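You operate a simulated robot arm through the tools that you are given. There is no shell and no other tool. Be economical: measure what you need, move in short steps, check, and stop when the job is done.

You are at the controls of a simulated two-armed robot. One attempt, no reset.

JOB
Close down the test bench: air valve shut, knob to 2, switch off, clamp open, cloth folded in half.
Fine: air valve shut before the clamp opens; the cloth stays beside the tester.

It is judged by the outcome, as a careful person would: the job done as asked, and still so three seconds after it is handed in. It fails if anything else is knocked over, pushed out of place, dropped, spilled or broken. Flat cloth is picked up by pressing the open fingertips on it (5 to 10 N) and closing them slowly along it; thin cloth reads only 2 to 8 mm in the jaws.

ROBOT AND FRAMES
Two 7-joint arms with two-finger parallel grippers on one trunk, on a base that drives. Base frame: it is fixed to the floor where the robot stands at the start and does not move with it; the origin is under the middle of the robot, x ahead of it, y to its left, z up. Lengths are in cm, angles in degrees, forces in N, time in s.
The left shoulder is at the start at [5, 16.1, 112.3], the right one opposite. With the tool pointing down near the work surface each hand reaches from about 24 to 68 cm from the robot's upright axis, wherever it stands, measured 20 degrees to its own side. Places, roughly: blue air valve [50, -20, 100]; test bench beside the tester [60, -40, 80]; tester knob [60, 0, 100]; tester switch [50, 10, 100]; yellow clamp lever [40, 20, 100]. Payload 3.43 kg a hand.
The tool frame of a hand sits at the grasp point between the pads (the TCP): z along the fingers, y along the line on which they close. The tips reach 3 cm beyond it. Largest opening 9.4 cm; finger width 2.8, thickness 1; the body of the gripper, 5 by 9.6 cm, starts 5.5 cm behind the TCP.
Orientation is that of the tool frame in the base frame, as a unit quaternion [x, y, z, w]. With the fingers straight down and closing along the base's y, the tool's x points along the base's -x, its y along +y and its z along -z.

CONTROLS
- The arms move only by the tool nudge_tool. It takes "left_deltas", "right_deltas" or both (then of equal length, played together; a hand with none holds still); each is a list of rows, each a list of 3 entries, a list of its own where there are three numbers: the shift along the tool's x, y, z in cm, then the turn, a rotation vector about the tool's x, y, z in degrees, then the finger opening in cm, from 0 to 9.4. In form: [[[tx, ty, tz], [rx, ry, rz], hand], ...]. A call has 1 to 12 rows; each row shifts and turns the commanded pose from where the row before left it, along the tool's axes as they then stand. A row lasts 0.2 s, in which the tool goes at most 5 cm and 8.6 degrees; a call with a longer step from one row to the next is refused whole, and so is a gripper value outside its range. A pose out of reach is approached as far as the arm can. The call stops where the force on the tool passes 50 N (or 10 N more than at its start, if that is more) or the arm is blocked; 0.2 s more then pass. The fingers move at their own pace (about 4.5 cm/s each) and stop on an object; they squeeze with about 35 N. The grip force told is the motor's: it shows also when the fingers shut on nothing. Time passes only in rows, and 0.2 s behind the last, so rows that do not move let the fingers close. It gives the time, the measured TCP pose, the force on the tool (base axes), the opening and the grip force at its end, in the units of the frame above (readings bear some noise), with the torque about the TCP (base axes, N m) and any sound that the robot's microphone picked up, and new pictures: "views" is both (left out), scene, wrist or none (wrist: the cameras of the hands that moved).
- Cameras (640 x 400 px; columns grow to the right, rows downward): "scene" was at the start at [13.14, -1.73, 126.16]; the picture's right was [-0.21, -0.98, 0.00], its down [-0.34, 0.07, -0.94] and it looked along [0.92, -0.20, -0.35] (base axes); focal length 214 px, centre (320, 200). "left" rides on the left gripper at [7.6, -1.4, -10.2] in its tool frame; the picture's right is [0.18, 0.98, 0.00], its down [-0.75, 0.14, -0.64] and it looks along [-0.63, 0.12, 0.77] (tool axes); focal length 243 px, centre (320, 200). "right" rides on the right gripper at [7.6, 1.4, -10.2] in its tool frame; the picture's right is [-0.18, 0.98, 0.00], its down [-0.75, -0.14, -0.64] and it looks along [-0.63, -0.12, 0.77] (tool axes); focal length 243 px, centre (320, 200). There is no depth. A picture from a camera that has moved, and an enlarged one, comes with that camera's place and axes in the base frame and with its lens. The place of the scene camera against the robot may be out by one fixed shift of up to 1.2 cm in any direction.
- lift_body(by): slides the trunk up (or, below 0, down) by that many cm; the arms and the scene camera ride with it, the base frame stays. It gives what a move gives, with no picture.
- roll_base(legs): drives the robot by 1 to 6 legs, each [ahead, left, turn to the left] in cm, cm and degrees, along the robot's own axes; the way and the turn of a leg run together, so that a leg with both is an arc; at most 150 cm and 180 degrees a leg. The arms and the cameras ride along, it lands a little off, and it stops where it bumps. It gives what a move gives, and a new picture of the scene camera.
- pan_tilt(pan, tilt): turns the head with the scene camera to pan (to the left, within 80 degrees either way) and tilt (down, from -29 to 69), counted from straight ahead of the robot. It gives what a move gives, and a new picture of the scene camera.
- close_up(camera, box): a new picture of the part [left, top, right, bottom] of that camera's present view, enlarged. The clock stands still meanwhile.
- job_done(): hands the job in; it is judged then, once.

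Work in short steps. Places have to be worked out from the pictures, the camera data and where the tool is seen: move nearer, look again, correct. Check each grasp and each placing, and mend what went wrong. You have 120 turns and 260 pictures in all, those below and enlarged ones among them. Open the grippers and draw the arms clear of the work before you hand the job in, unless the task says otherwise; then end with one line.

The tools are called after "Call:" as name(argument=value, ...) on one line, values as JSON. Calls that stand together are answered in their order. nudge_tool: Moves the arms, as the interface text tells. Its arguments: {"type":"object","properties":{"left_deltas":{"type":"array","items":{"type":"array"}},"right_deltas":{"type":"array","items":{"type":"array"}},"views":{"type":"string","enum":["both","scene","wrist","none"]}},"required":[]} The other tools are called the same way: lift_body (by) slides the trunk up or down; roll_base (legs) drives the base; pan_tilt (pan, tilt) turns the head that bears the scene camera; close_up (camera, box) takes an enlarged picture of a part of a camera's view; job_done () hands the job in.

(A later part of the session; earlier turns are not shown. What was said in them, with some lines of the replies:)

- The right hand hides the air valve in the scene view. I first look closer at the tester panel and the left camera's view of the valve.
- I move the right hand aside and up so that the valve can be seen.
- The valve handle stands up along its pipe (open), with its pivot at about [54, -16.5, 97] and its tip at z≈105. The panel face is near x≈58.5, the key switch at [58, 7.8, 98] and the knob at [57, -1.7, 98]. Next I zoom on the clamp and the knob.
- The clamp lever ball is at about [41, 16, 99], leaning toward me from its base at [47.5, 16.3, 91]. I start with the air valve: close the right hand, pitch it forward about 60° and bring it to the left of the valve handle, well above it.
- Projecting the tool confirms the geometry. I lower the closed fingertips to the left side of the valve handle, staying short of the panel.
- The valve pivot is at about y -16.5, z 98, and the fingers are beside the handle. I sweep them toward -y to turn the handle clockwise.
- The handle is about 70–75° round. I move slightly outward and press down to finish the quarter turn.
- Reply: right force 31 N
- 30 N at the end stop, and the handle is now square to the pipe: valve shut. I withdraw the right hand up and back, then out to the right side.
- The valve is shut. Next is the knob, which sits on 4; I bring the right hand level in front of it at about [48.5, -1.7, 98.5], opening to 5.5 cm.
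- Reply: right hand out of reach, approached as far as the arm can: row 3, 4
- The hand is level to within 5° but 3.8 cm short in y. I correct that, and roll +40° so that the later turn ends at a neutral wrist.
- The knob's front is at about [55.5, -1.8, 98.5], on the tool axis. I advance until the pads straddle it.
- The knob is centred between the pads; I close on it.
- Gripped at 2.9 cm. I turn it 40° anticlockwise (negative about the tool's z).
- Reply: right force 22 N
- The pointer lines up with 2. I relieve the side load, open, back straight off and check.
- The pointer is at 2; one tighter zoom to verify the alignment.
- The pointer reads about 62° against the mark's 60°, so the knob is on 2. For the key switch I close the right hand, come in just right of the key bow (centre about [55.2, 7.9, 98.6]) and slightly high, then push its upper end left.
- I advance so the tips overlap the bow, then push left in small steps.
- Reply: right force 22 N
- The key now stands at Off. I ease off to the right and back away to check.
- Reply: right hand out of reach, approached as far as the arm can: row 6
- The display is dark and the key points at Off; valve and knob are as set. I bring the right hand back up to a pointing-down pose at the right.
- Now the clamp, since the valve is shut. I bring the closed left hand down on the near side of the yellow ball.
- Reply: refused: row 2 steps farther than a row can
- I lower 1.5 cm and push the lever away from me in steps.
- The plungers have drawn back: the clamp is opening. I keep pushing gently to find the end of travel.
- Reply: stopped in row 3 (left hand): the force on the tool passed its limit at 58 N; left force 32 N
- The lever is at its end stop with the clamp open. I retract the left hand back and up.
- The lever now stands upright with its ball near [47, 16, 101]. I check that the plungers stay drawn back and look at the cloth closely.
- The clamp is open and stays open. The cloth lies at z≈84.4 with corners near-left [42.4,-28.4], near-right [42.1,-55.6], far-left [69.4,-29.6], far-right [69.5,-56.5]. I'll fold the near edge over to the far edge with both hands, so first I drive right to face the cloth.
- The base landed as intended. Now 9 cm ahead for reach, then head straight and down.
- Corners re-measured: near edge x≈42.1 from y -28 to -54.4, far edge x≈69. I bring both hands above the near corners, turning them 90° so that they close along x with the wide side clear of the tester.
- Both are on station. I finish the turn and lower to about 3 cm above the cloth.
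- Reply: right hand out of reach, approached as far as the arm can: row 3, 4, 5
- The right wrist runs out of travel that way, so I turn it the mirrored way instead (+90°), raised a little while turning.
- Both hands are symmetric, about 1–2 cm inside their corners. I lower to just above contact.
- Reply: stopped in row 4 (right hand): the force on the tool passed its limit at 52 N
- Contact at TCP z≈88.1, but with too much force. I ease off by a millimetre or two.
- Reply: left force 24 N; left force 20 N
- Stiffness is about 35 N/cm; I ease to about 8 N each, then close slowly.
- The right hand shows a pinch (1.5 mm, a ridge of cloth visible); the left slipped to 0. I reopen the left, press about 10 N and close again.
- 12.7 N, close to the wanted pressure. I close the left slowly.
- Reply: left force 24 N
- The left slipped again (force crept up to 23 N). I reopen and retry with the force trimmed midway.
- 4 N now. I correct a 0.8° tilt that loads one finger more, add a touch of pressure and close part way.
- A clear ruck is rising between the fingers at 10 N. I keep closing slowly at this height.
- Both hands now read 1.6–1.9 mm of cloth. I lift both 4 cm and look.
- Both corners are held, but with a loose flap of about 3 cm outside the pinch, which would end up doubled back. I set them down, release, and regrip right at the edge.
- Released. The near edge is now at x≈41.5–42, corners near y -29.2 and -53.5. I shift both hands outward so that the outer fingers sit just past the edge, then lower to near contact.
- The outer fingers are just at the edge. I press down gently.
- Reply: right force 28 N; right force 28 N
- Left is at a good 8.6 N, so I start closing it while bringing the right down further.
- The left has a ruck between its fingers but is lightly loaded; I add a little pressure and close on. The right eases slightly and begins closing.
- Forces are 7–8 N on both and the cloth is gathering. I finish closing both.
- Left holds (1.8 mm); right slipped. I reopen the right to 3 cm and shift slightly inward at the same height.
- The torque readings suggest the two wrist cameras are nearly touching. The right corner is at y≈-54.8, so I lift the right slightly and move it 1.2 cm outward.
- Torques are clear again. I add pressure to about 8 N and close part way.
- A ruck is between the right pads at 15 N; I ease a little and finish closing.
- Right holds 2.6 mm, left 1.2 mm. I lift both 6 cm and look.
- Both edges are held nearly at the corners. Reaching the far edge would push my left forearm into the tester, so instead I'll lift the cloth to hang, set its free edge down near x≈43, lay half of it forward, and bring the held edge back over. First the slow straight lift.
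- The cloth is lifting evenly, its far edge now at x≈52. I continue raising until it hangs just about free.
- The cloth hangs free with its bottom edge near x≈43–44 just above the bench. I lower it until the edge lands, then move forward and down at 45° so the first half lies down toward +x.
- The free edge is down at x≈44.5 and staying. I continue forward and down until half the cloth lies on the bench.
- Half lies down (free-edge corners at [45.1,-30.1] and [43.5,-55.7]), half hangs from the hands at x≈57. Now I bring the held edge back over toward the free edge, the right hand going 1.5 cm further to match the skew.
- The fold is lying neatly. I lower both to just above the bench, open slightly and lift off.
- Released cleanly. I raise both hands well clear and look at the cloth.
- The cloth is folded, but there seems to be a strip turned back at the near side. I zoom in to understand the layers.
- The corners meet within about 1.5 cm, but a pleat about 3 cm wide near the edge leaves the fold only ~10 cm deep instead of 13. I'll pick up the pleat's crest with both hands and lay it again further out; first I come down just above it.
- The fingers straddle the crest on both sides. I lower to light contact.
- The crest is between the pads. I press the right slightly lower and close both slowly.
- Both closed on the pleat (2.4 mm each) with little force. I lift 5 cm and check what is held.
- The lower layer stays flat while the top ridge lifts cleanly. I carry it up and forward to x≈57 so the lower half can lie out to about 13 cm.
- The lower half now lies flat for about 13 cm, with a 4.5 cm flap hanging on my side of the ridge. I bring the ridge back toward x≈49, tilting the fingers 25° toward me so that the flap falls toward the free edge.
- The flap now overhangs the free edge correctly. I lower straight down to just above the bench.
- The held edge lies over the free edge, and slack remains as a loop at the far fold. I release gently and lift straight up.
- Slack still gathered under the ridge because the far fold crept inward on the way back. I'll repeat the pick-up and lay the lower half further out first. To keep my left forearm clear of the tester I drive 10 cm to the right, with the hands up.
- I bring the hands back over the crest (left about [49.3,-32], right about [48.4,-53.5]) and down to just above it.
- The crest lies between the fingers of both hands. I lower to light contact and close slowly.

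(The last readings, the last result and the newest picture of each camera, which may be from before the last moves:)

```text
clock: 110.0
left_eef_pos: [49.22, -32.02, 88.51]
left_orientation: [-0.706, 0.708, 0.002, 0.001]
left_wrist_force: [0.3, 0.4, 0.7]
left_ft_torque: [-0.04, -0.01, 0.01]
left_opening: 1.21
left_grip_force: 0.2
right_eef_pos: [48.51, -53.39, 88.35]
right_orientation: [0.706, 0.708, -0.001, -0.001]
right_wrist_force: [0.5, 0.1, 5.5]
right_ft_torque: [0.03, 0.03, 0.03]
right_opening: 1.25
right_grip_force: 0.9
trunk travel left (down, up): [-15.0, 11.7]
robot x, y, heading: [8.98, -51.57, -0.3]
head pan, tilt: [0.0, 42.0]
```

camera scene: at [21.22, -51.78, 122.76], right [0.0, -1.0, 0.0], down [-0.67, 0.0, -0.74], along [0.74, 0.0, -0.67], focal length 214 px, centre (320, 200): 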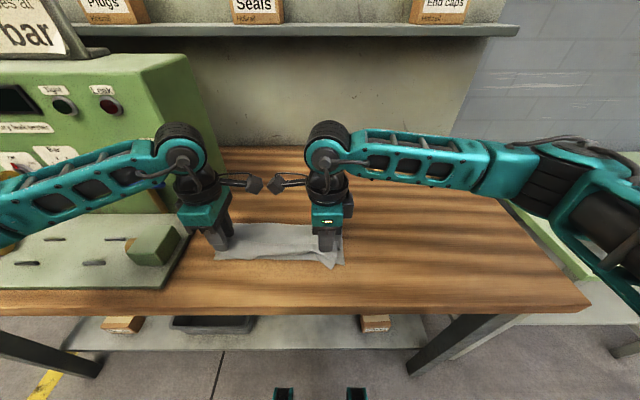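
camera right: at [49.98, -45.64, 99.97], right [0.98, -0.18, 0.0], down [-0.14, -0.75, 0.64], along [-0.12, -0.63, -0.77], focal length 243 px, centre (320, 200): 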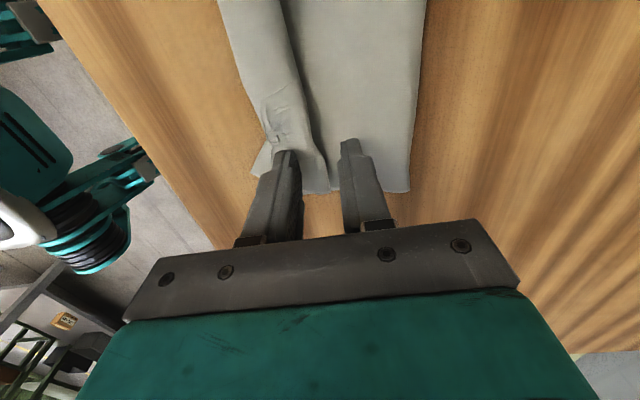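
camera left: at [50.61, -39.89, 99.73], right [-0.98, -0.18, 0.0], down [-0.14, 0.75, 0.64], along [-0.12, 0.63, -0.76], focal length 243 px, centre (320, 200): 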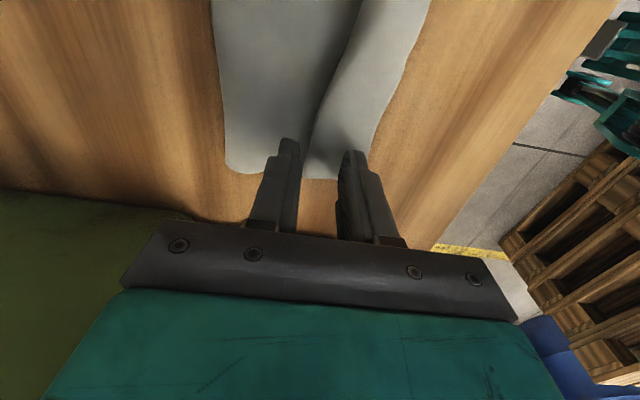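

Call:
nudge_tool(left_deltas=[[[0, 0, 0.1], [0, 0, 0], 1.0], [[0, 0, 0], [0, 0, 0], 0.8], [[0, 0, 0], [0, 0, 0], 0.6], [[0, 0, 0], [0, 0, 0], 0.4], [[0, 0, 0], [0, 0, 0], 0.2], [[0, 0, 0], [0, 0, 0], 0], [[0, 0, 0], [0, 0, 0], 0], [[0, 0, -1], [0, 0, 0], 0], [[0, 0, -1.5], [0, 0, 0], 0], [[0, 0, -1.5], [0, 0, 0], 0], [[0, 0, -1.5], [0, 0, 0], 0]], right_deltas=[[[0, 0, 0], [0, 0, 0], 1.0], [[0, 0, 0], [0, 0, 0], 0.8], [[0, 0, 0], [0, 0, 0], 0.6], [[0, 0, 0], [0, 0, 0], 0.4], [[0, 0, 0], [0, 0, 0], 0.2], [[0, 0, 0], [0, 0, 0], 0], [[0, 0, 0], [0, 0, 0], 0], [[0, 0, -1], [0, 0, 0], 0], [[0, 0, -1.5], [0, 0, 0], 0], [[0, 0, -1.5], [0, 0, 0], 0], [[0, 0, -1.5], [0, 0, 0], 0]], views="none")

Call:
close_up(camera="scene", box=[180, 180, 388, 310])

```text
clock: 112.4
left_eef_pos: [49.3, -32.03, 93.96]
left_orientation: [-0.707, 0.707, 0.001, 0.001]
left_wrist_force: [-0.5, -1.0, 0.3]
left_ft_torque: [0.0, 0.03, 0.0]
left_opening: 0.21
left_grip_force: 34.9
right_eef_pos: [48.34, -53.42, 93.77]
right_orientation: [0.707, 0.707, -0.002, -0.001]
right_wrist_force: [-0.5, 0.3, -0.3]
right_ft_torque: [-0.01, 0.03, -0.03]
right_opening: 0.2
right_grip_force: 34.4
trunk travel left (down, up): [-15.0, 11.7]
robot x, y, heading: [8.87, -51.99, -0.3]
head pan, tilt: [0.0, 42.0]
```

```text
3.08 times, centred on (284, 245) of scene
camera zoom: at [21.19, -51.79, 122.76], right [-0.01, -1.0, 0.0], down [-0.67, 0.0, -0.74], along [0.74, 0.0, -0.67], focal length 660 px, centre (431, 62)
```

zoom: 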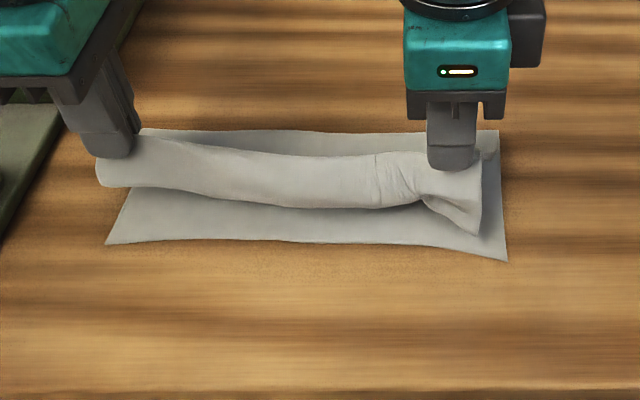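

Ridge held again and the bottom layer flat. I carry it further out this time, to x≈61, so the lower layer lies well past the fold line.

Call:
nudge_tool(left_deltas=[[[0, -1.6, -1.2], [0, 0, 0], 0], [[0, -1.8, -1], [0, 0, 0], 0], [[0, -1.8, -0.6], [0, 0, 0], 0], [[0, -1.8, 0], [0, 0, 0], 0], [[0, -1.8, 0.6], [0, 0, 0], 0], [[0, -1.8, 1.2], [0, 0, 0], 0], [[0, -1.6, 1.4], [0, 0, 0], 0], [[0, 0, 0], [0, 0, 0], 0]], right_deltas=[[[0, 1.7, -1.2], [0, 0, 0], 0], [[0, 1.8, -1], [0, 0, 0], 0], [[0, 1.8, -0.6], [0, 0, 0], 0], [[0, 1.8, 0], [0, 0, 0], 0], [[0, 1.8, 0.6], [0, 0, 0], 0], [[0, 1.8, 1.2], [0, 0, 0], 0], [[0, 1.8, 1.4], [0, 0, 0], 0], [[0, 0, 0], [0, 0, 0], 0]], views="scene")

Call:
close_up(camera="scene", box=[180, 160, 388, 290])

```text
clock: 114.2
left_eef_pos: [61.19, -32.3, 94.13]
left_orientation: [-0.706, 0.708, 0.0, 0.004]
left_wrist_force: [0.4, 0.2, 0.9]
left_ft_torque: [0.02, 0.02, 0.01]
left_opening: 0.2
left_grip_force: 35.1
right_eef_pos: [60.59, -53.33, 93.95]
right_orientation: [0.706, 0.708, 0.002, 0.0]
right_wrist_force: [0.2, -0.5, -0.7]
right_ft_torque: [-0.02, 0.02, -0.03]
right_opening: 0.21
right_grip_force: 34.7
trunk travel left (down, up): [-15.0, 11.7]
robot x, y, heading: [8.84, -52.15, -0.2]
head pan, tilt: [0.0, 42.0]
camera scene: at [20.7, -52.02, 122.84], right [-0.01, -1.0, 0.0], down [-0.67, 0.01, -0.75], along [0.75, 0.0, -0.67], focal length 214 px, centre (320, 200)
```

scene: 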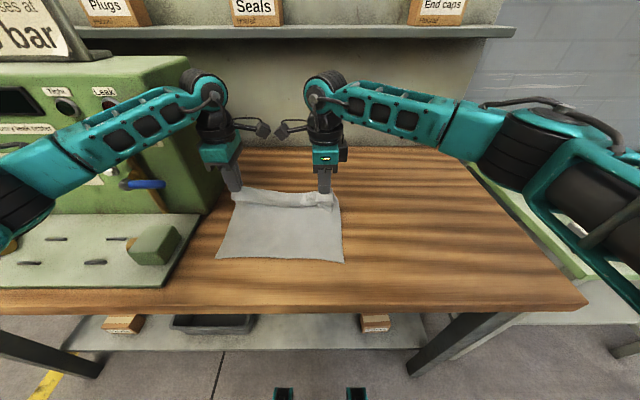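

```text
3.08 times, centred on (284, 225) of scene
camera zoom: at [20.7, -52.02, 122.84], right [-0.01, -1.0, 0.0], down [-0.67, 0.01, -0.75], along [0.75, 0.0, -0.67], focal length 660 px, centre (431, 123)
```

zoom: 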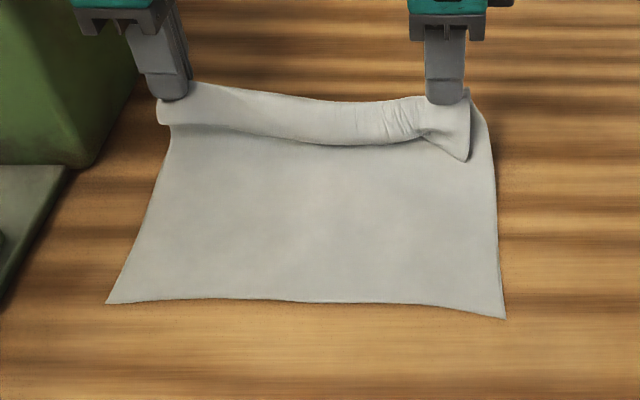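

The lower layer lies flat to about x=60; a slight camera shift hints that the left forearm is brushing the tester, so I return promptly, slowly and low, tilting the fingers toward me at the end.

Call:
nudge_tool(left_deltas=[[[0, 1.4, -0.3], [0, 0, 0], 0], [[0, 1.4, -0.2], [0, 0, 0], 0], [[0, 1.4, 0], [0, 0, 0], 0], [[0, 1.4, 0], [0, 0, 0], 0], [[0, 1.4, 0.2], [0, 0, 0], 0], [[0, 1.4, 0.4], [-8.3, 0, 0], 0], [[0, 1.22, 0.68], [-8.3, 0, 0], 0], [[0, 0.88, 0.89], [-8.3, 0, 0], 0]], right_deltas=[[[0, -1.43, -0.3], [0, 0, 0], 0], [[0, -1.43, -0.2], [0, 0, 0], 0], [[0, -1.43, 0], [0, 0, 0], 0], [[0, -1.43, 0], [0, 0, 0], 0], [[0, -1.43, 0.2], [0, 0, 0], 0], [[0, -1.43, 0.4], [8.3, 0, 0], 0], [[0, -1.24, 0.68], [8.3, 0, 0], 0], [[0, -0.9, 0.89], [8.3, 0, 0], 0]], views="scene")

Call:
close_up(camera="scene", box=[180, 160, 388, 290])

```text
clock: 116.0
left_eef_pos: [50.75, -32.05, 92.23]
left_orientation: [0.691, -0.69, -0.155, 0.152]
left_wrist_force: [0.1, 0.7, -1.0]
left_ft_torque: [-0.01, -0.03, 0.03]
left_opening: 0.26
left_grip_force: 34.6
right_eef_pos: [49.87, -53.34, 92.45]
right_orientation: [0.69, 0.69, -0.155, -0.154]
right_wrist_force: [0.4, -0.6, 0.2]
right_ft_torque: [0.0, -0.06, 0.0]
right_opening: 0.21
right_grip_force: 34.8
trunk travel left (down, up): [-15.0, 11.7]
robot x, y, heading: [8.9, -51.79, -0.3]
head pan, tilt: [0.0, 42.0]
camera scene: at [21.21, -51.79, 122.76], right [-0.01, -1.0, 0.0], down [-0.67, 0.0, -0.74], along [0.74, 0.0, -0.67], focal length 214 px, centre (320, 200)
```

scene: 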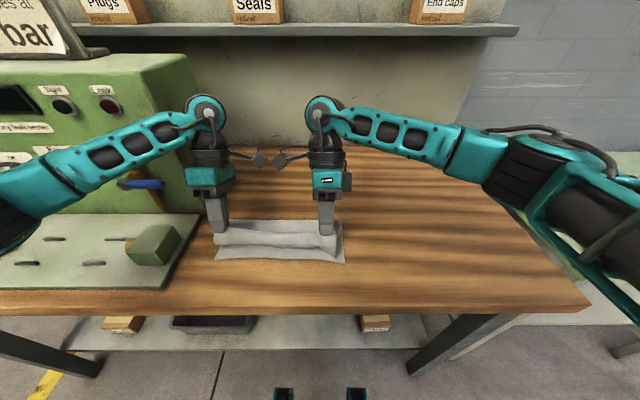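

```text
3.08 times, centred on (284, 225) of scene
camera zoom: at [21.21, -51.79, 122.76], right [-0.01, -1.0, 0.0], down [-0.67, 0.0, -0.74], along [0.74, 0.0, -0.67], focal length 660 px, centre (431, 123)
```

zoom: 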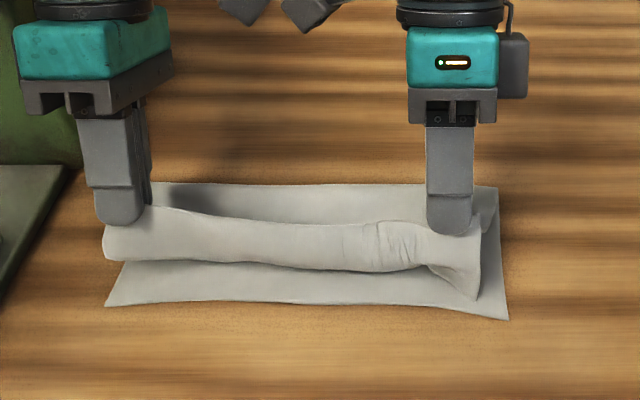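

The fold line now stands at about x=56, better. I lower while drawing back about 1.4 cm to take up the remaining slack.

Call:
nudge_tool(left_deltas=[[[0, 0.03, 1.12], [0, 0, 0], 0], [[0, 0.03, 1.12], [0, 0, 0], 0], [[0, -0.06, 1.07], [0, 0, 0], 0], [[0, -0.17, 0.36], [0, 0, 0], 0], [[0, 0, 0], [0, 0, 0], 0]], right_deltas=[[[0, -0.03, 1.12], [0, 0, 0], 0], [[0, -0.03, 1.12], [0, 0, 0], 0], [[0, 0.06, 1.07], [0, 0, 0], 0], [[0, 0.2, 0.45], [0, 0, 0], 0], [[0, 0, 0], [0, 0, 0], 0]], views="none")

Call:
close_up(camera="scene", box=[180, 160, 388, 290])

```text
clock: 117.2
left_eef_pos: [49.42, -31.99, 88.9]
left_orientation: [0.691, -0.69, -0.153, 0.152]
left_wrist_force: [0.3, -0.5, 0.0]
left_ft_torque: [-0.02, -0.03, -0.01]
left_opening: 0.26
left_grip_force: 34.8
right_eef_pos: [48.51, -53.23, 88.93]
right_orientation: [0.69, 0.691, -0.154, -0.153]
right_wrist_force: [-0.1, 0.3, 1.7]
right_ft_torque: [-0.01, 0.01, 0.01]
right_opening: 0.21
right_grip_force: 34.5
trunk travel left (down, up): [-15.0, 11.7]
robot x, y, heading: [8.83, -51.81, -0.1]
head pan, tilt: [0.0, 42.0]
```

```text
3.08 times, centred on (284, 225) of scene
camera zoom: at [21.18, -51.79, 122.76], right [-0.01, -1.0, 0.0], down [-0.67, 0.0, -0.74], along [0.74, 0.0, -0.67], focal length 660 px, centre (431, 123)
```

zoom: 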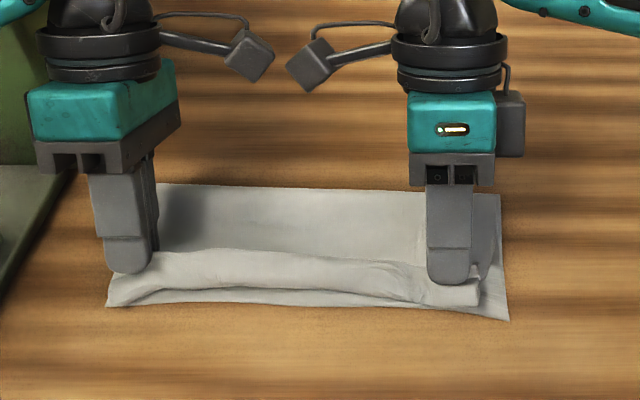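

The edges line up well. I release gently and lift straight up.

Call:
nudge_tool(left_deltas=[[[0, 0, 0.1], [0, 0, 0], 0.3], [[0, 0, 0], [0, 0, 0], 0.7], [[0, 0, 0], [0, 0, 0], 1.2], [[0, 0.42, -0.91], [0, 0, 0], 1.2], [[0, 0.63, -1.36], [0, 0, 0], 1.2], [[0, 1.26, -2.72], [0, 0, 0], 1.2], [[0, 1.68, -3.6], [0, 0, 0], 1.2], [[0, 1.68, -3.6], [0, 0, 0], 0]], right_deltas=[[[0, 0, 0.1], [0, 0, 0], 0.3], [[0, 0, 0], [0, 0, 0], 0.7], [[0, 0, 0], [0, 0, 0], 1.2], [[0, -0.42, -0.91], [0, 0, 0], 1.2], [[0, -0.63, -1.36], [0, 0, 0], 1.2], [[0, -1.26, -2.72], [0, 0, 0], 1.2], [[0, -1.68, -3.6], [0, 0, 0], 1.2], [[0, -1.68, -3.6], [0, 0, 0], 0]], views="none")

Call:
close_up(camera="scene", box=[200, 200, 360, 300])

```text
clock: 119.0
left_eef_pos: [49.17, -31.95, 102.36]
left_orientation: [0.691, -0.69, -0.155, 0.152]
left_wrist_force: [0.1, 0.3, -0.3]
left_ft_torque: [0.01, 0.02, -0.02]
left_opening: 0.0
left_grip_force: 18.9
right_eef_pos: [48.28, -53.07, 102.36]
right_orientation: [0.69, 0.691, -0.153, -0.153]
right_wrist_force: [-0.6, 0.4, 1.0]
right_ft_torque: [0.01, -0.03, 0.01]
right_opening: 0.01
right_grip_force: 18.9
trunk travel left (down, up): [-15.0, 11.7]
robot x, y, heading: [8.65, -52.28, -0.0]
head pan, tilt: [0.0, 42.0]
```

```text
4.00 times, centred on (280, 250) of scene
camera zoom: at [21.15, -51.8, 122.76], right [-0.01, -1.0, 0.0], down [-0.67, 0.0, -0.74], along [0.74, 0.0, -0.67], focal length 858 px, centre (480, 0)
```

zoom: 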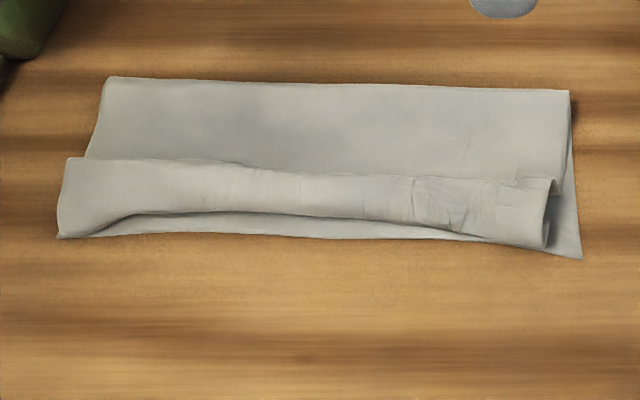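

Better: edges meet within about 1 cm, fold ~11 cm deep, with a soft roll along the near side. I'll pat that roll down with the closed fingertips and draw it 1.5 cm toward the edge.

Call:
nudge_tool(left_deltas=[[[0, 0, 0], [8.3, 0, 0], 0], [[0, 0, 0], [8.3, 0, 0], 0], [[0, 0, 0], [8.3, 0, 0], 0], [[0, 0.3, 4.5], [0, 0, 0], 0], [[0, 0, 4.5], [0, 0, 0], 0], [[0, 0, 3], [0, 0, 0], 0], [[0, 0, 1], [0, 0, 0], 0], [[0, 0, 0.5], [0, 0, 0], 0]], right_deltas=[[[0, 0, 0], [-8.3, 0, 0], 0], [[0, 0, 0], [-8.3, 0, 0], 0], [[0, 0, 0], [-8.3, 0, 0], 0], [[0, 0, 4.5], [0, 0, 0], 0], [[0, 0, 4.5], [0, 0, 0], 0], [[0, 0, 3], [0, 0, 0], 0], [[0, 0, 1], [0, 0, 0], 0], [[0, 0, 0.5], [0, 0, 0], 0]], views="scene")

```text
clock: 120.8
left_eef_pos: [48.96, -31.95, 89.03]
left_orientation: [0.708, -0.707, -0.001, -0.001]
left_wrist_force: [0.5, -0.4, 0.6]
left_ft_torque: [-0.02, -0.02, 0.0]
left_opening: 0.0
left_grip_force: 32.9
right_eef_pos: [48.35, -53.58, 88.63]
right_orientation: [0.707, 0.708, -0.001, -0.001]
right_wrist_force: [-0.6, -0.2, 0.0]
right_ft_torque: [-0.04, 0.01, 0.05]
right_opening: 0.0
right_grip_force: 32.8
trunk travel left (down, up): [-15.0, 11.7]
robot x, y, heading: [8.58, -51.88, -0.5]
head pan, tilt: [0.0, 42.0]
camera scene: at [21.2, -51.79, 122.76], right [-0.01, -1.0, 0.0], down [-0.67, 0.0, -0.74], along [0.74, 0.0, -0.67], focal length 214 px, centre (320, 200)
```

scene: 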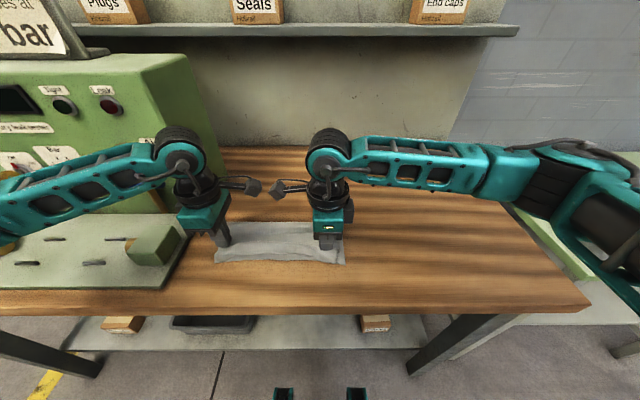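

Call:
nudge_tool(left_deltas=[[[0, 0, 0.3], [0, 0, 0], 0], [[0, 0, 0.2], [0, 0, 0], 0], [[0, 0.4, 0], [0, 0, 0], 0], [[0, 0.5, 0], [0, 0, 0], 0], [[0, 0.6, 0], [0, 0, 0], 0], [[0, 0, -0.5], [0, 0, 0], 0], [[0, 0, -3], [0, 0, 0], 0], [[0, 0, -4.5], [0, 0, 0], 0], [[0, 0, -4.5], [0, 0, 0], 0]], right_deltas=[[[0, 0, 0.1], [0, 0, 0], 0], [[0, 0, 0.05], [0, 0, 0], 0], [[0, -0.4, 0], [0, 0, 0], 0], [[0, -0.5, 0], [0, 0, 0], 0], [[0, -0.6, 0], [0, 0, 0], 0], [[0, 0, -0.5], [0, 0, 0], 0], [[0, 0, -3], [0, 0, 0], 0], [[0, 0, -4.5], [0, 0, 0], 0], [[0, 0, -4.5], [0, 0, 0], 0]], views="none")

Call:
close_up(camera="scene", box=[200, 200, 360, 300])

```text
clock: 122.8
left_eef_pos: [47.32, -31.99, 100.84]
left_orientation: [0.707, -0.707, -0.003, -0.001]
left_wrist_force: [-0.3, -0.6, -0.4]
left_ft_torque: [0.01, 0.0, -0.02]
left_opening: 0.0
left_grip_force: 33.5
right_eef_pos: [46.58, -53.39, 101.15]
right_orientation: [0.706, 0.708, -0.002, -0.001]
right_wrist_force: [-0.7, 0.8, 0.4]
right_ft_torque: [-0.03, -0.01, 0.04]
right_opening: 0.01
right_grip_force: 33.0
trunk travel left (down, up): [-15.0, 11.7]
robot x, y, heading: [8.62, -52.07, -0.7]
head pan, tilt: [0.0, 42.0]
```

```text
4.00 times, centred on (280, 250) of scene
camera zoom: at [21.17, -51.79, 122.75], right [-0.01, -1.0, 0.0], down [-0.67, 0.0, -0.74], along [0.74, 0.0, -0.67], focal length 858 px, centre (480, 0)
```

zoom: 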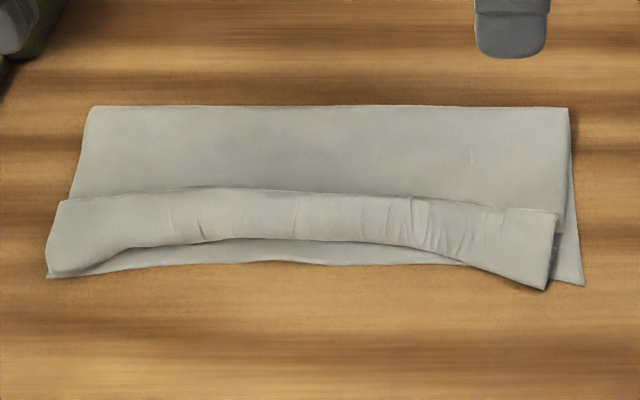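

The roll is flatter and the edges and corners meet within 1–2 cm: the cloth is folded in half, beside the tester. I raise the hands, open the grippers and draw back.

Call:
nudge_tool(left_deltas=[[[0, 0, -4.5], [0, 0, 0], 3], [[0, 0, -4.5], [0, 0, 0], 5], [[0, 3, -3], [0, 0, 0], 6], [[0, 4, 0], [0, 0, 0], 6], [[0, 3, 0], [0, 0, 0], 6]], right_deltas=[[[0, 0, -4.5], [0, 0, 0], 3], [[0, 0, -4.5], [0, 0, 0], 5], [[-1, -3, -3], [0, 0, 0], 6], [[-2, -4, 0], [0, 0, 0], 6], [[-2, -3, 0], [0, 0, 0], 6]], views="none")

Call:
pan_tilt(pan=28, tilt=32)

```text
clock: 124.0
left_eef_pos: [37.38, -32.1, 112.93]
left_orientation: [-0.707, 0.707, 0.002, 0.002]
left_wrist_force: [1.2, 0.1, 0.5]
left_ft_torque: [-0.02, -0.01, 0.0]
left_opening: 6.0
left_grip_force: 0.1
right_eef_pos: [36.75, -58.44, 113.01]
right_orientation: [0.707, 0.707, 0.0, 0.0]
right_wrist_force: [0.6, -0.1, 0.0]
right_ft_torque: [0.02, 0.0, 0.02]
right_opening: 5.99
right_grip_force: 0.0
trunk travel left (down, up): [-15.0, 11.7]
robot x, y, heading: [8.94, -52.03, -0.2]
head pan, tilt: [0.0, 42.0]
```

```text
clock: 125.0
left_eef_pos: [37.43, -31.97, 113.02]
left_orientation: [0.707, -0.707, -0.002, -0.001]
left_wrist_force: [0.3, 0.9, 0.0]
left_ft_torque: [0.0, -0.01, 0.01]
left_opening: 6.0
left_grip_force: 0.1
right_eef_pos: [36.91, -58.53, 113.09]
right_orientation: [0.706, 0.708, -0.001, -0.001]
right_wrist_force: [0.2, 1.5, -0.1]
right_ft_torque: [-0.01, -0.02, 0.01]
right_opening: 6.0
right_grip_force: 0.3
trunk travel left (down, up): [-15.0, 11.7]
robot x, y, heading: [9.02, -52.01, -0.4]
head pan, tilt: [28.0, 32.0]
camera scene: at [20.77, -47.59, 124.27], right [0.46, -0.89, 0.0], down [-0.47, -0.25, -0.85], along [0.75, 0.39, -0.53], focal length 214 px, centre (320, 200)
```

scene: 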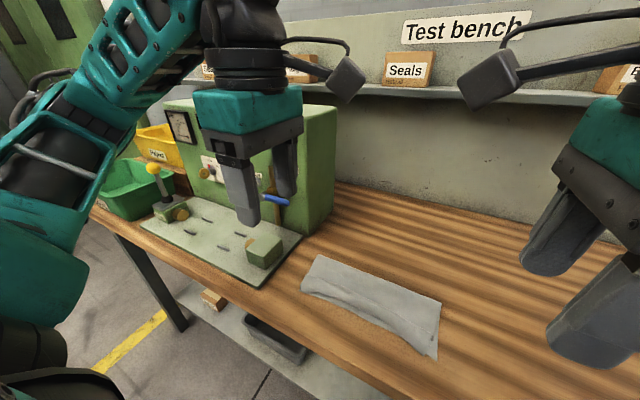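

The lever stands upright and the valve handle is across, but my arm hides the panel. I back off and return to the starting place for a final check.

Call:
roll_base(legs=[[-12, 0, 0], [0, 45, 0]])

Call:
pan_tilt(pan=-10, tilt=28)

```text
clock: 130.3
left_eef_pos: [25.38, 13.9, 112.82]
left_orientation: [0.711, -0.703, -0.002, -0.001]
left_wrist_force: [0.6, 0.1, -0.1]
left_ft_torque: [-0.01, 0.04, -0.02]
left_opening: 6.03
left_grip_force: 0.1
right_eef_pos: [25.01, -12.56, 113.12]
right_orientation: [0.702, 0.712, 0.0, -0.001]
right_wrist_force: [-0.6, -0.3, 0.5]
right_ft_torque: [0.0, 0.01, 0.01]
right_opening: 6.02
right_grip_force: 0.0
trunk travel left (down, up): [-15.0, 11.7]
robot x, y, heading: [-3.01, -5.99, 0.5]
head pan, tilt: [28.0, 32.0]
camera scene: at [8.84, -1.83, 124.27], right [0.48, -0.88, 0.0], down [-0.47, -0.25, -0.85], along [0.75, 0.4, -0.53], focal length 214 px, centre (320, 200)
```

scene: 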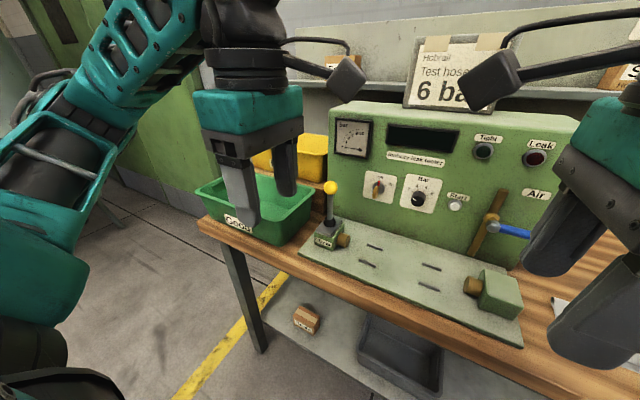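

```text
clock: 131.4
left_eef_pos: [25.44, 13.9, 112.92]
left_orientation: [0.711, -0.703, -0.002, 0.0]
left_wrist_force: [-0.7, 0.2, 0.0]
left_ft_torque: [-0.02, -0.02, -0.01]
left_opening: 6.0
left_grip_force: 0.1
right_eef_pos: [25.06, -12.45, 113.04]
right_orientation: [0.701, 0.713, -0.001, -0.001]
right_wrist_force: [0.6, 0.7, 0.3]
right_ft_torque: [-0.02, 0.0, 0.01]
right_opening: 5.97
right_grip_force: 0.2
trunk travel left (down, up): [-15.0, 11.7]
robot x, y, heading: [-3.18, -6.59, 0.3]
head pan, tilt: [-10.0, 28.0]
camera scene: at [9.96, -7.61, 124.9], right [-0.17, -0.99, 0.0], down [-0.46, 0.08, -0.88], along [0.87, -0.15, -0.47], focal length 214 px, centre (320, 200)
```

scene: 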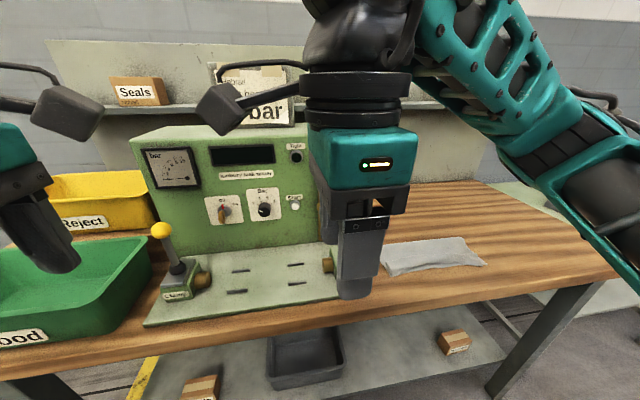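

The sign, bins and tester all stand in place. One closer look at the panel and the cloth before handing in.

Call:
close_up(camera="scene", box=[135, 135, 315, 300])

Call:
close_up(camera="scene", box=[370, 220, 500, 300])

```text
2.42 times, centred on (225, 218) of scene
camera zoom: at [9.96, -7.61, 124.9], right [-0.17, -0.99, 0.0], down [-0.46, 0.08, -0.88], along [0.87, -0.15, -0.47], focal length 520 px, centre (550, 158)
```

zoom: 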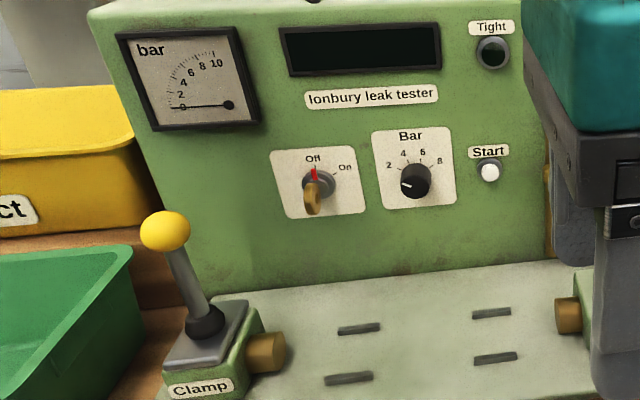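

```text
4.92 times, centred on (435, 260) of scene
camera zoom: at [9.96, -7.61, 124.9], right [-0.17, -0.99, 0.0], down [-0.46, 0.08, -0.88], along [0.87, -0.15, -0.47], focal length 1056 px, centre (-246, -95)
```

zoom: 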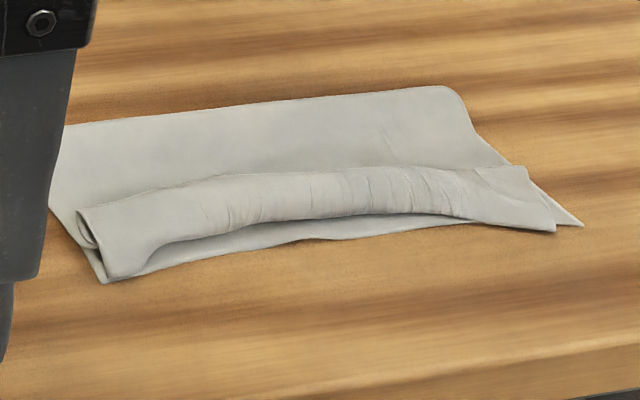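

Everything is in its asked state: valve shut, knob on 2, key at Off with the display dark, clamp lever over with the plungers drawn back, cloth folded beside the tester. Grippers are open and the arms clear, so I hand the job in.

Call:
job_done()

```text
The job is handed in.
```

The bench is closed down: air valve shut (before the clamp was opened), knob on 2, switch off, clamp open, and the cloth folded beside the tester — its corners meet within about 2 cm, but a soft pleat along the near edge leaves the fold about 11 cm deep instead of 13.
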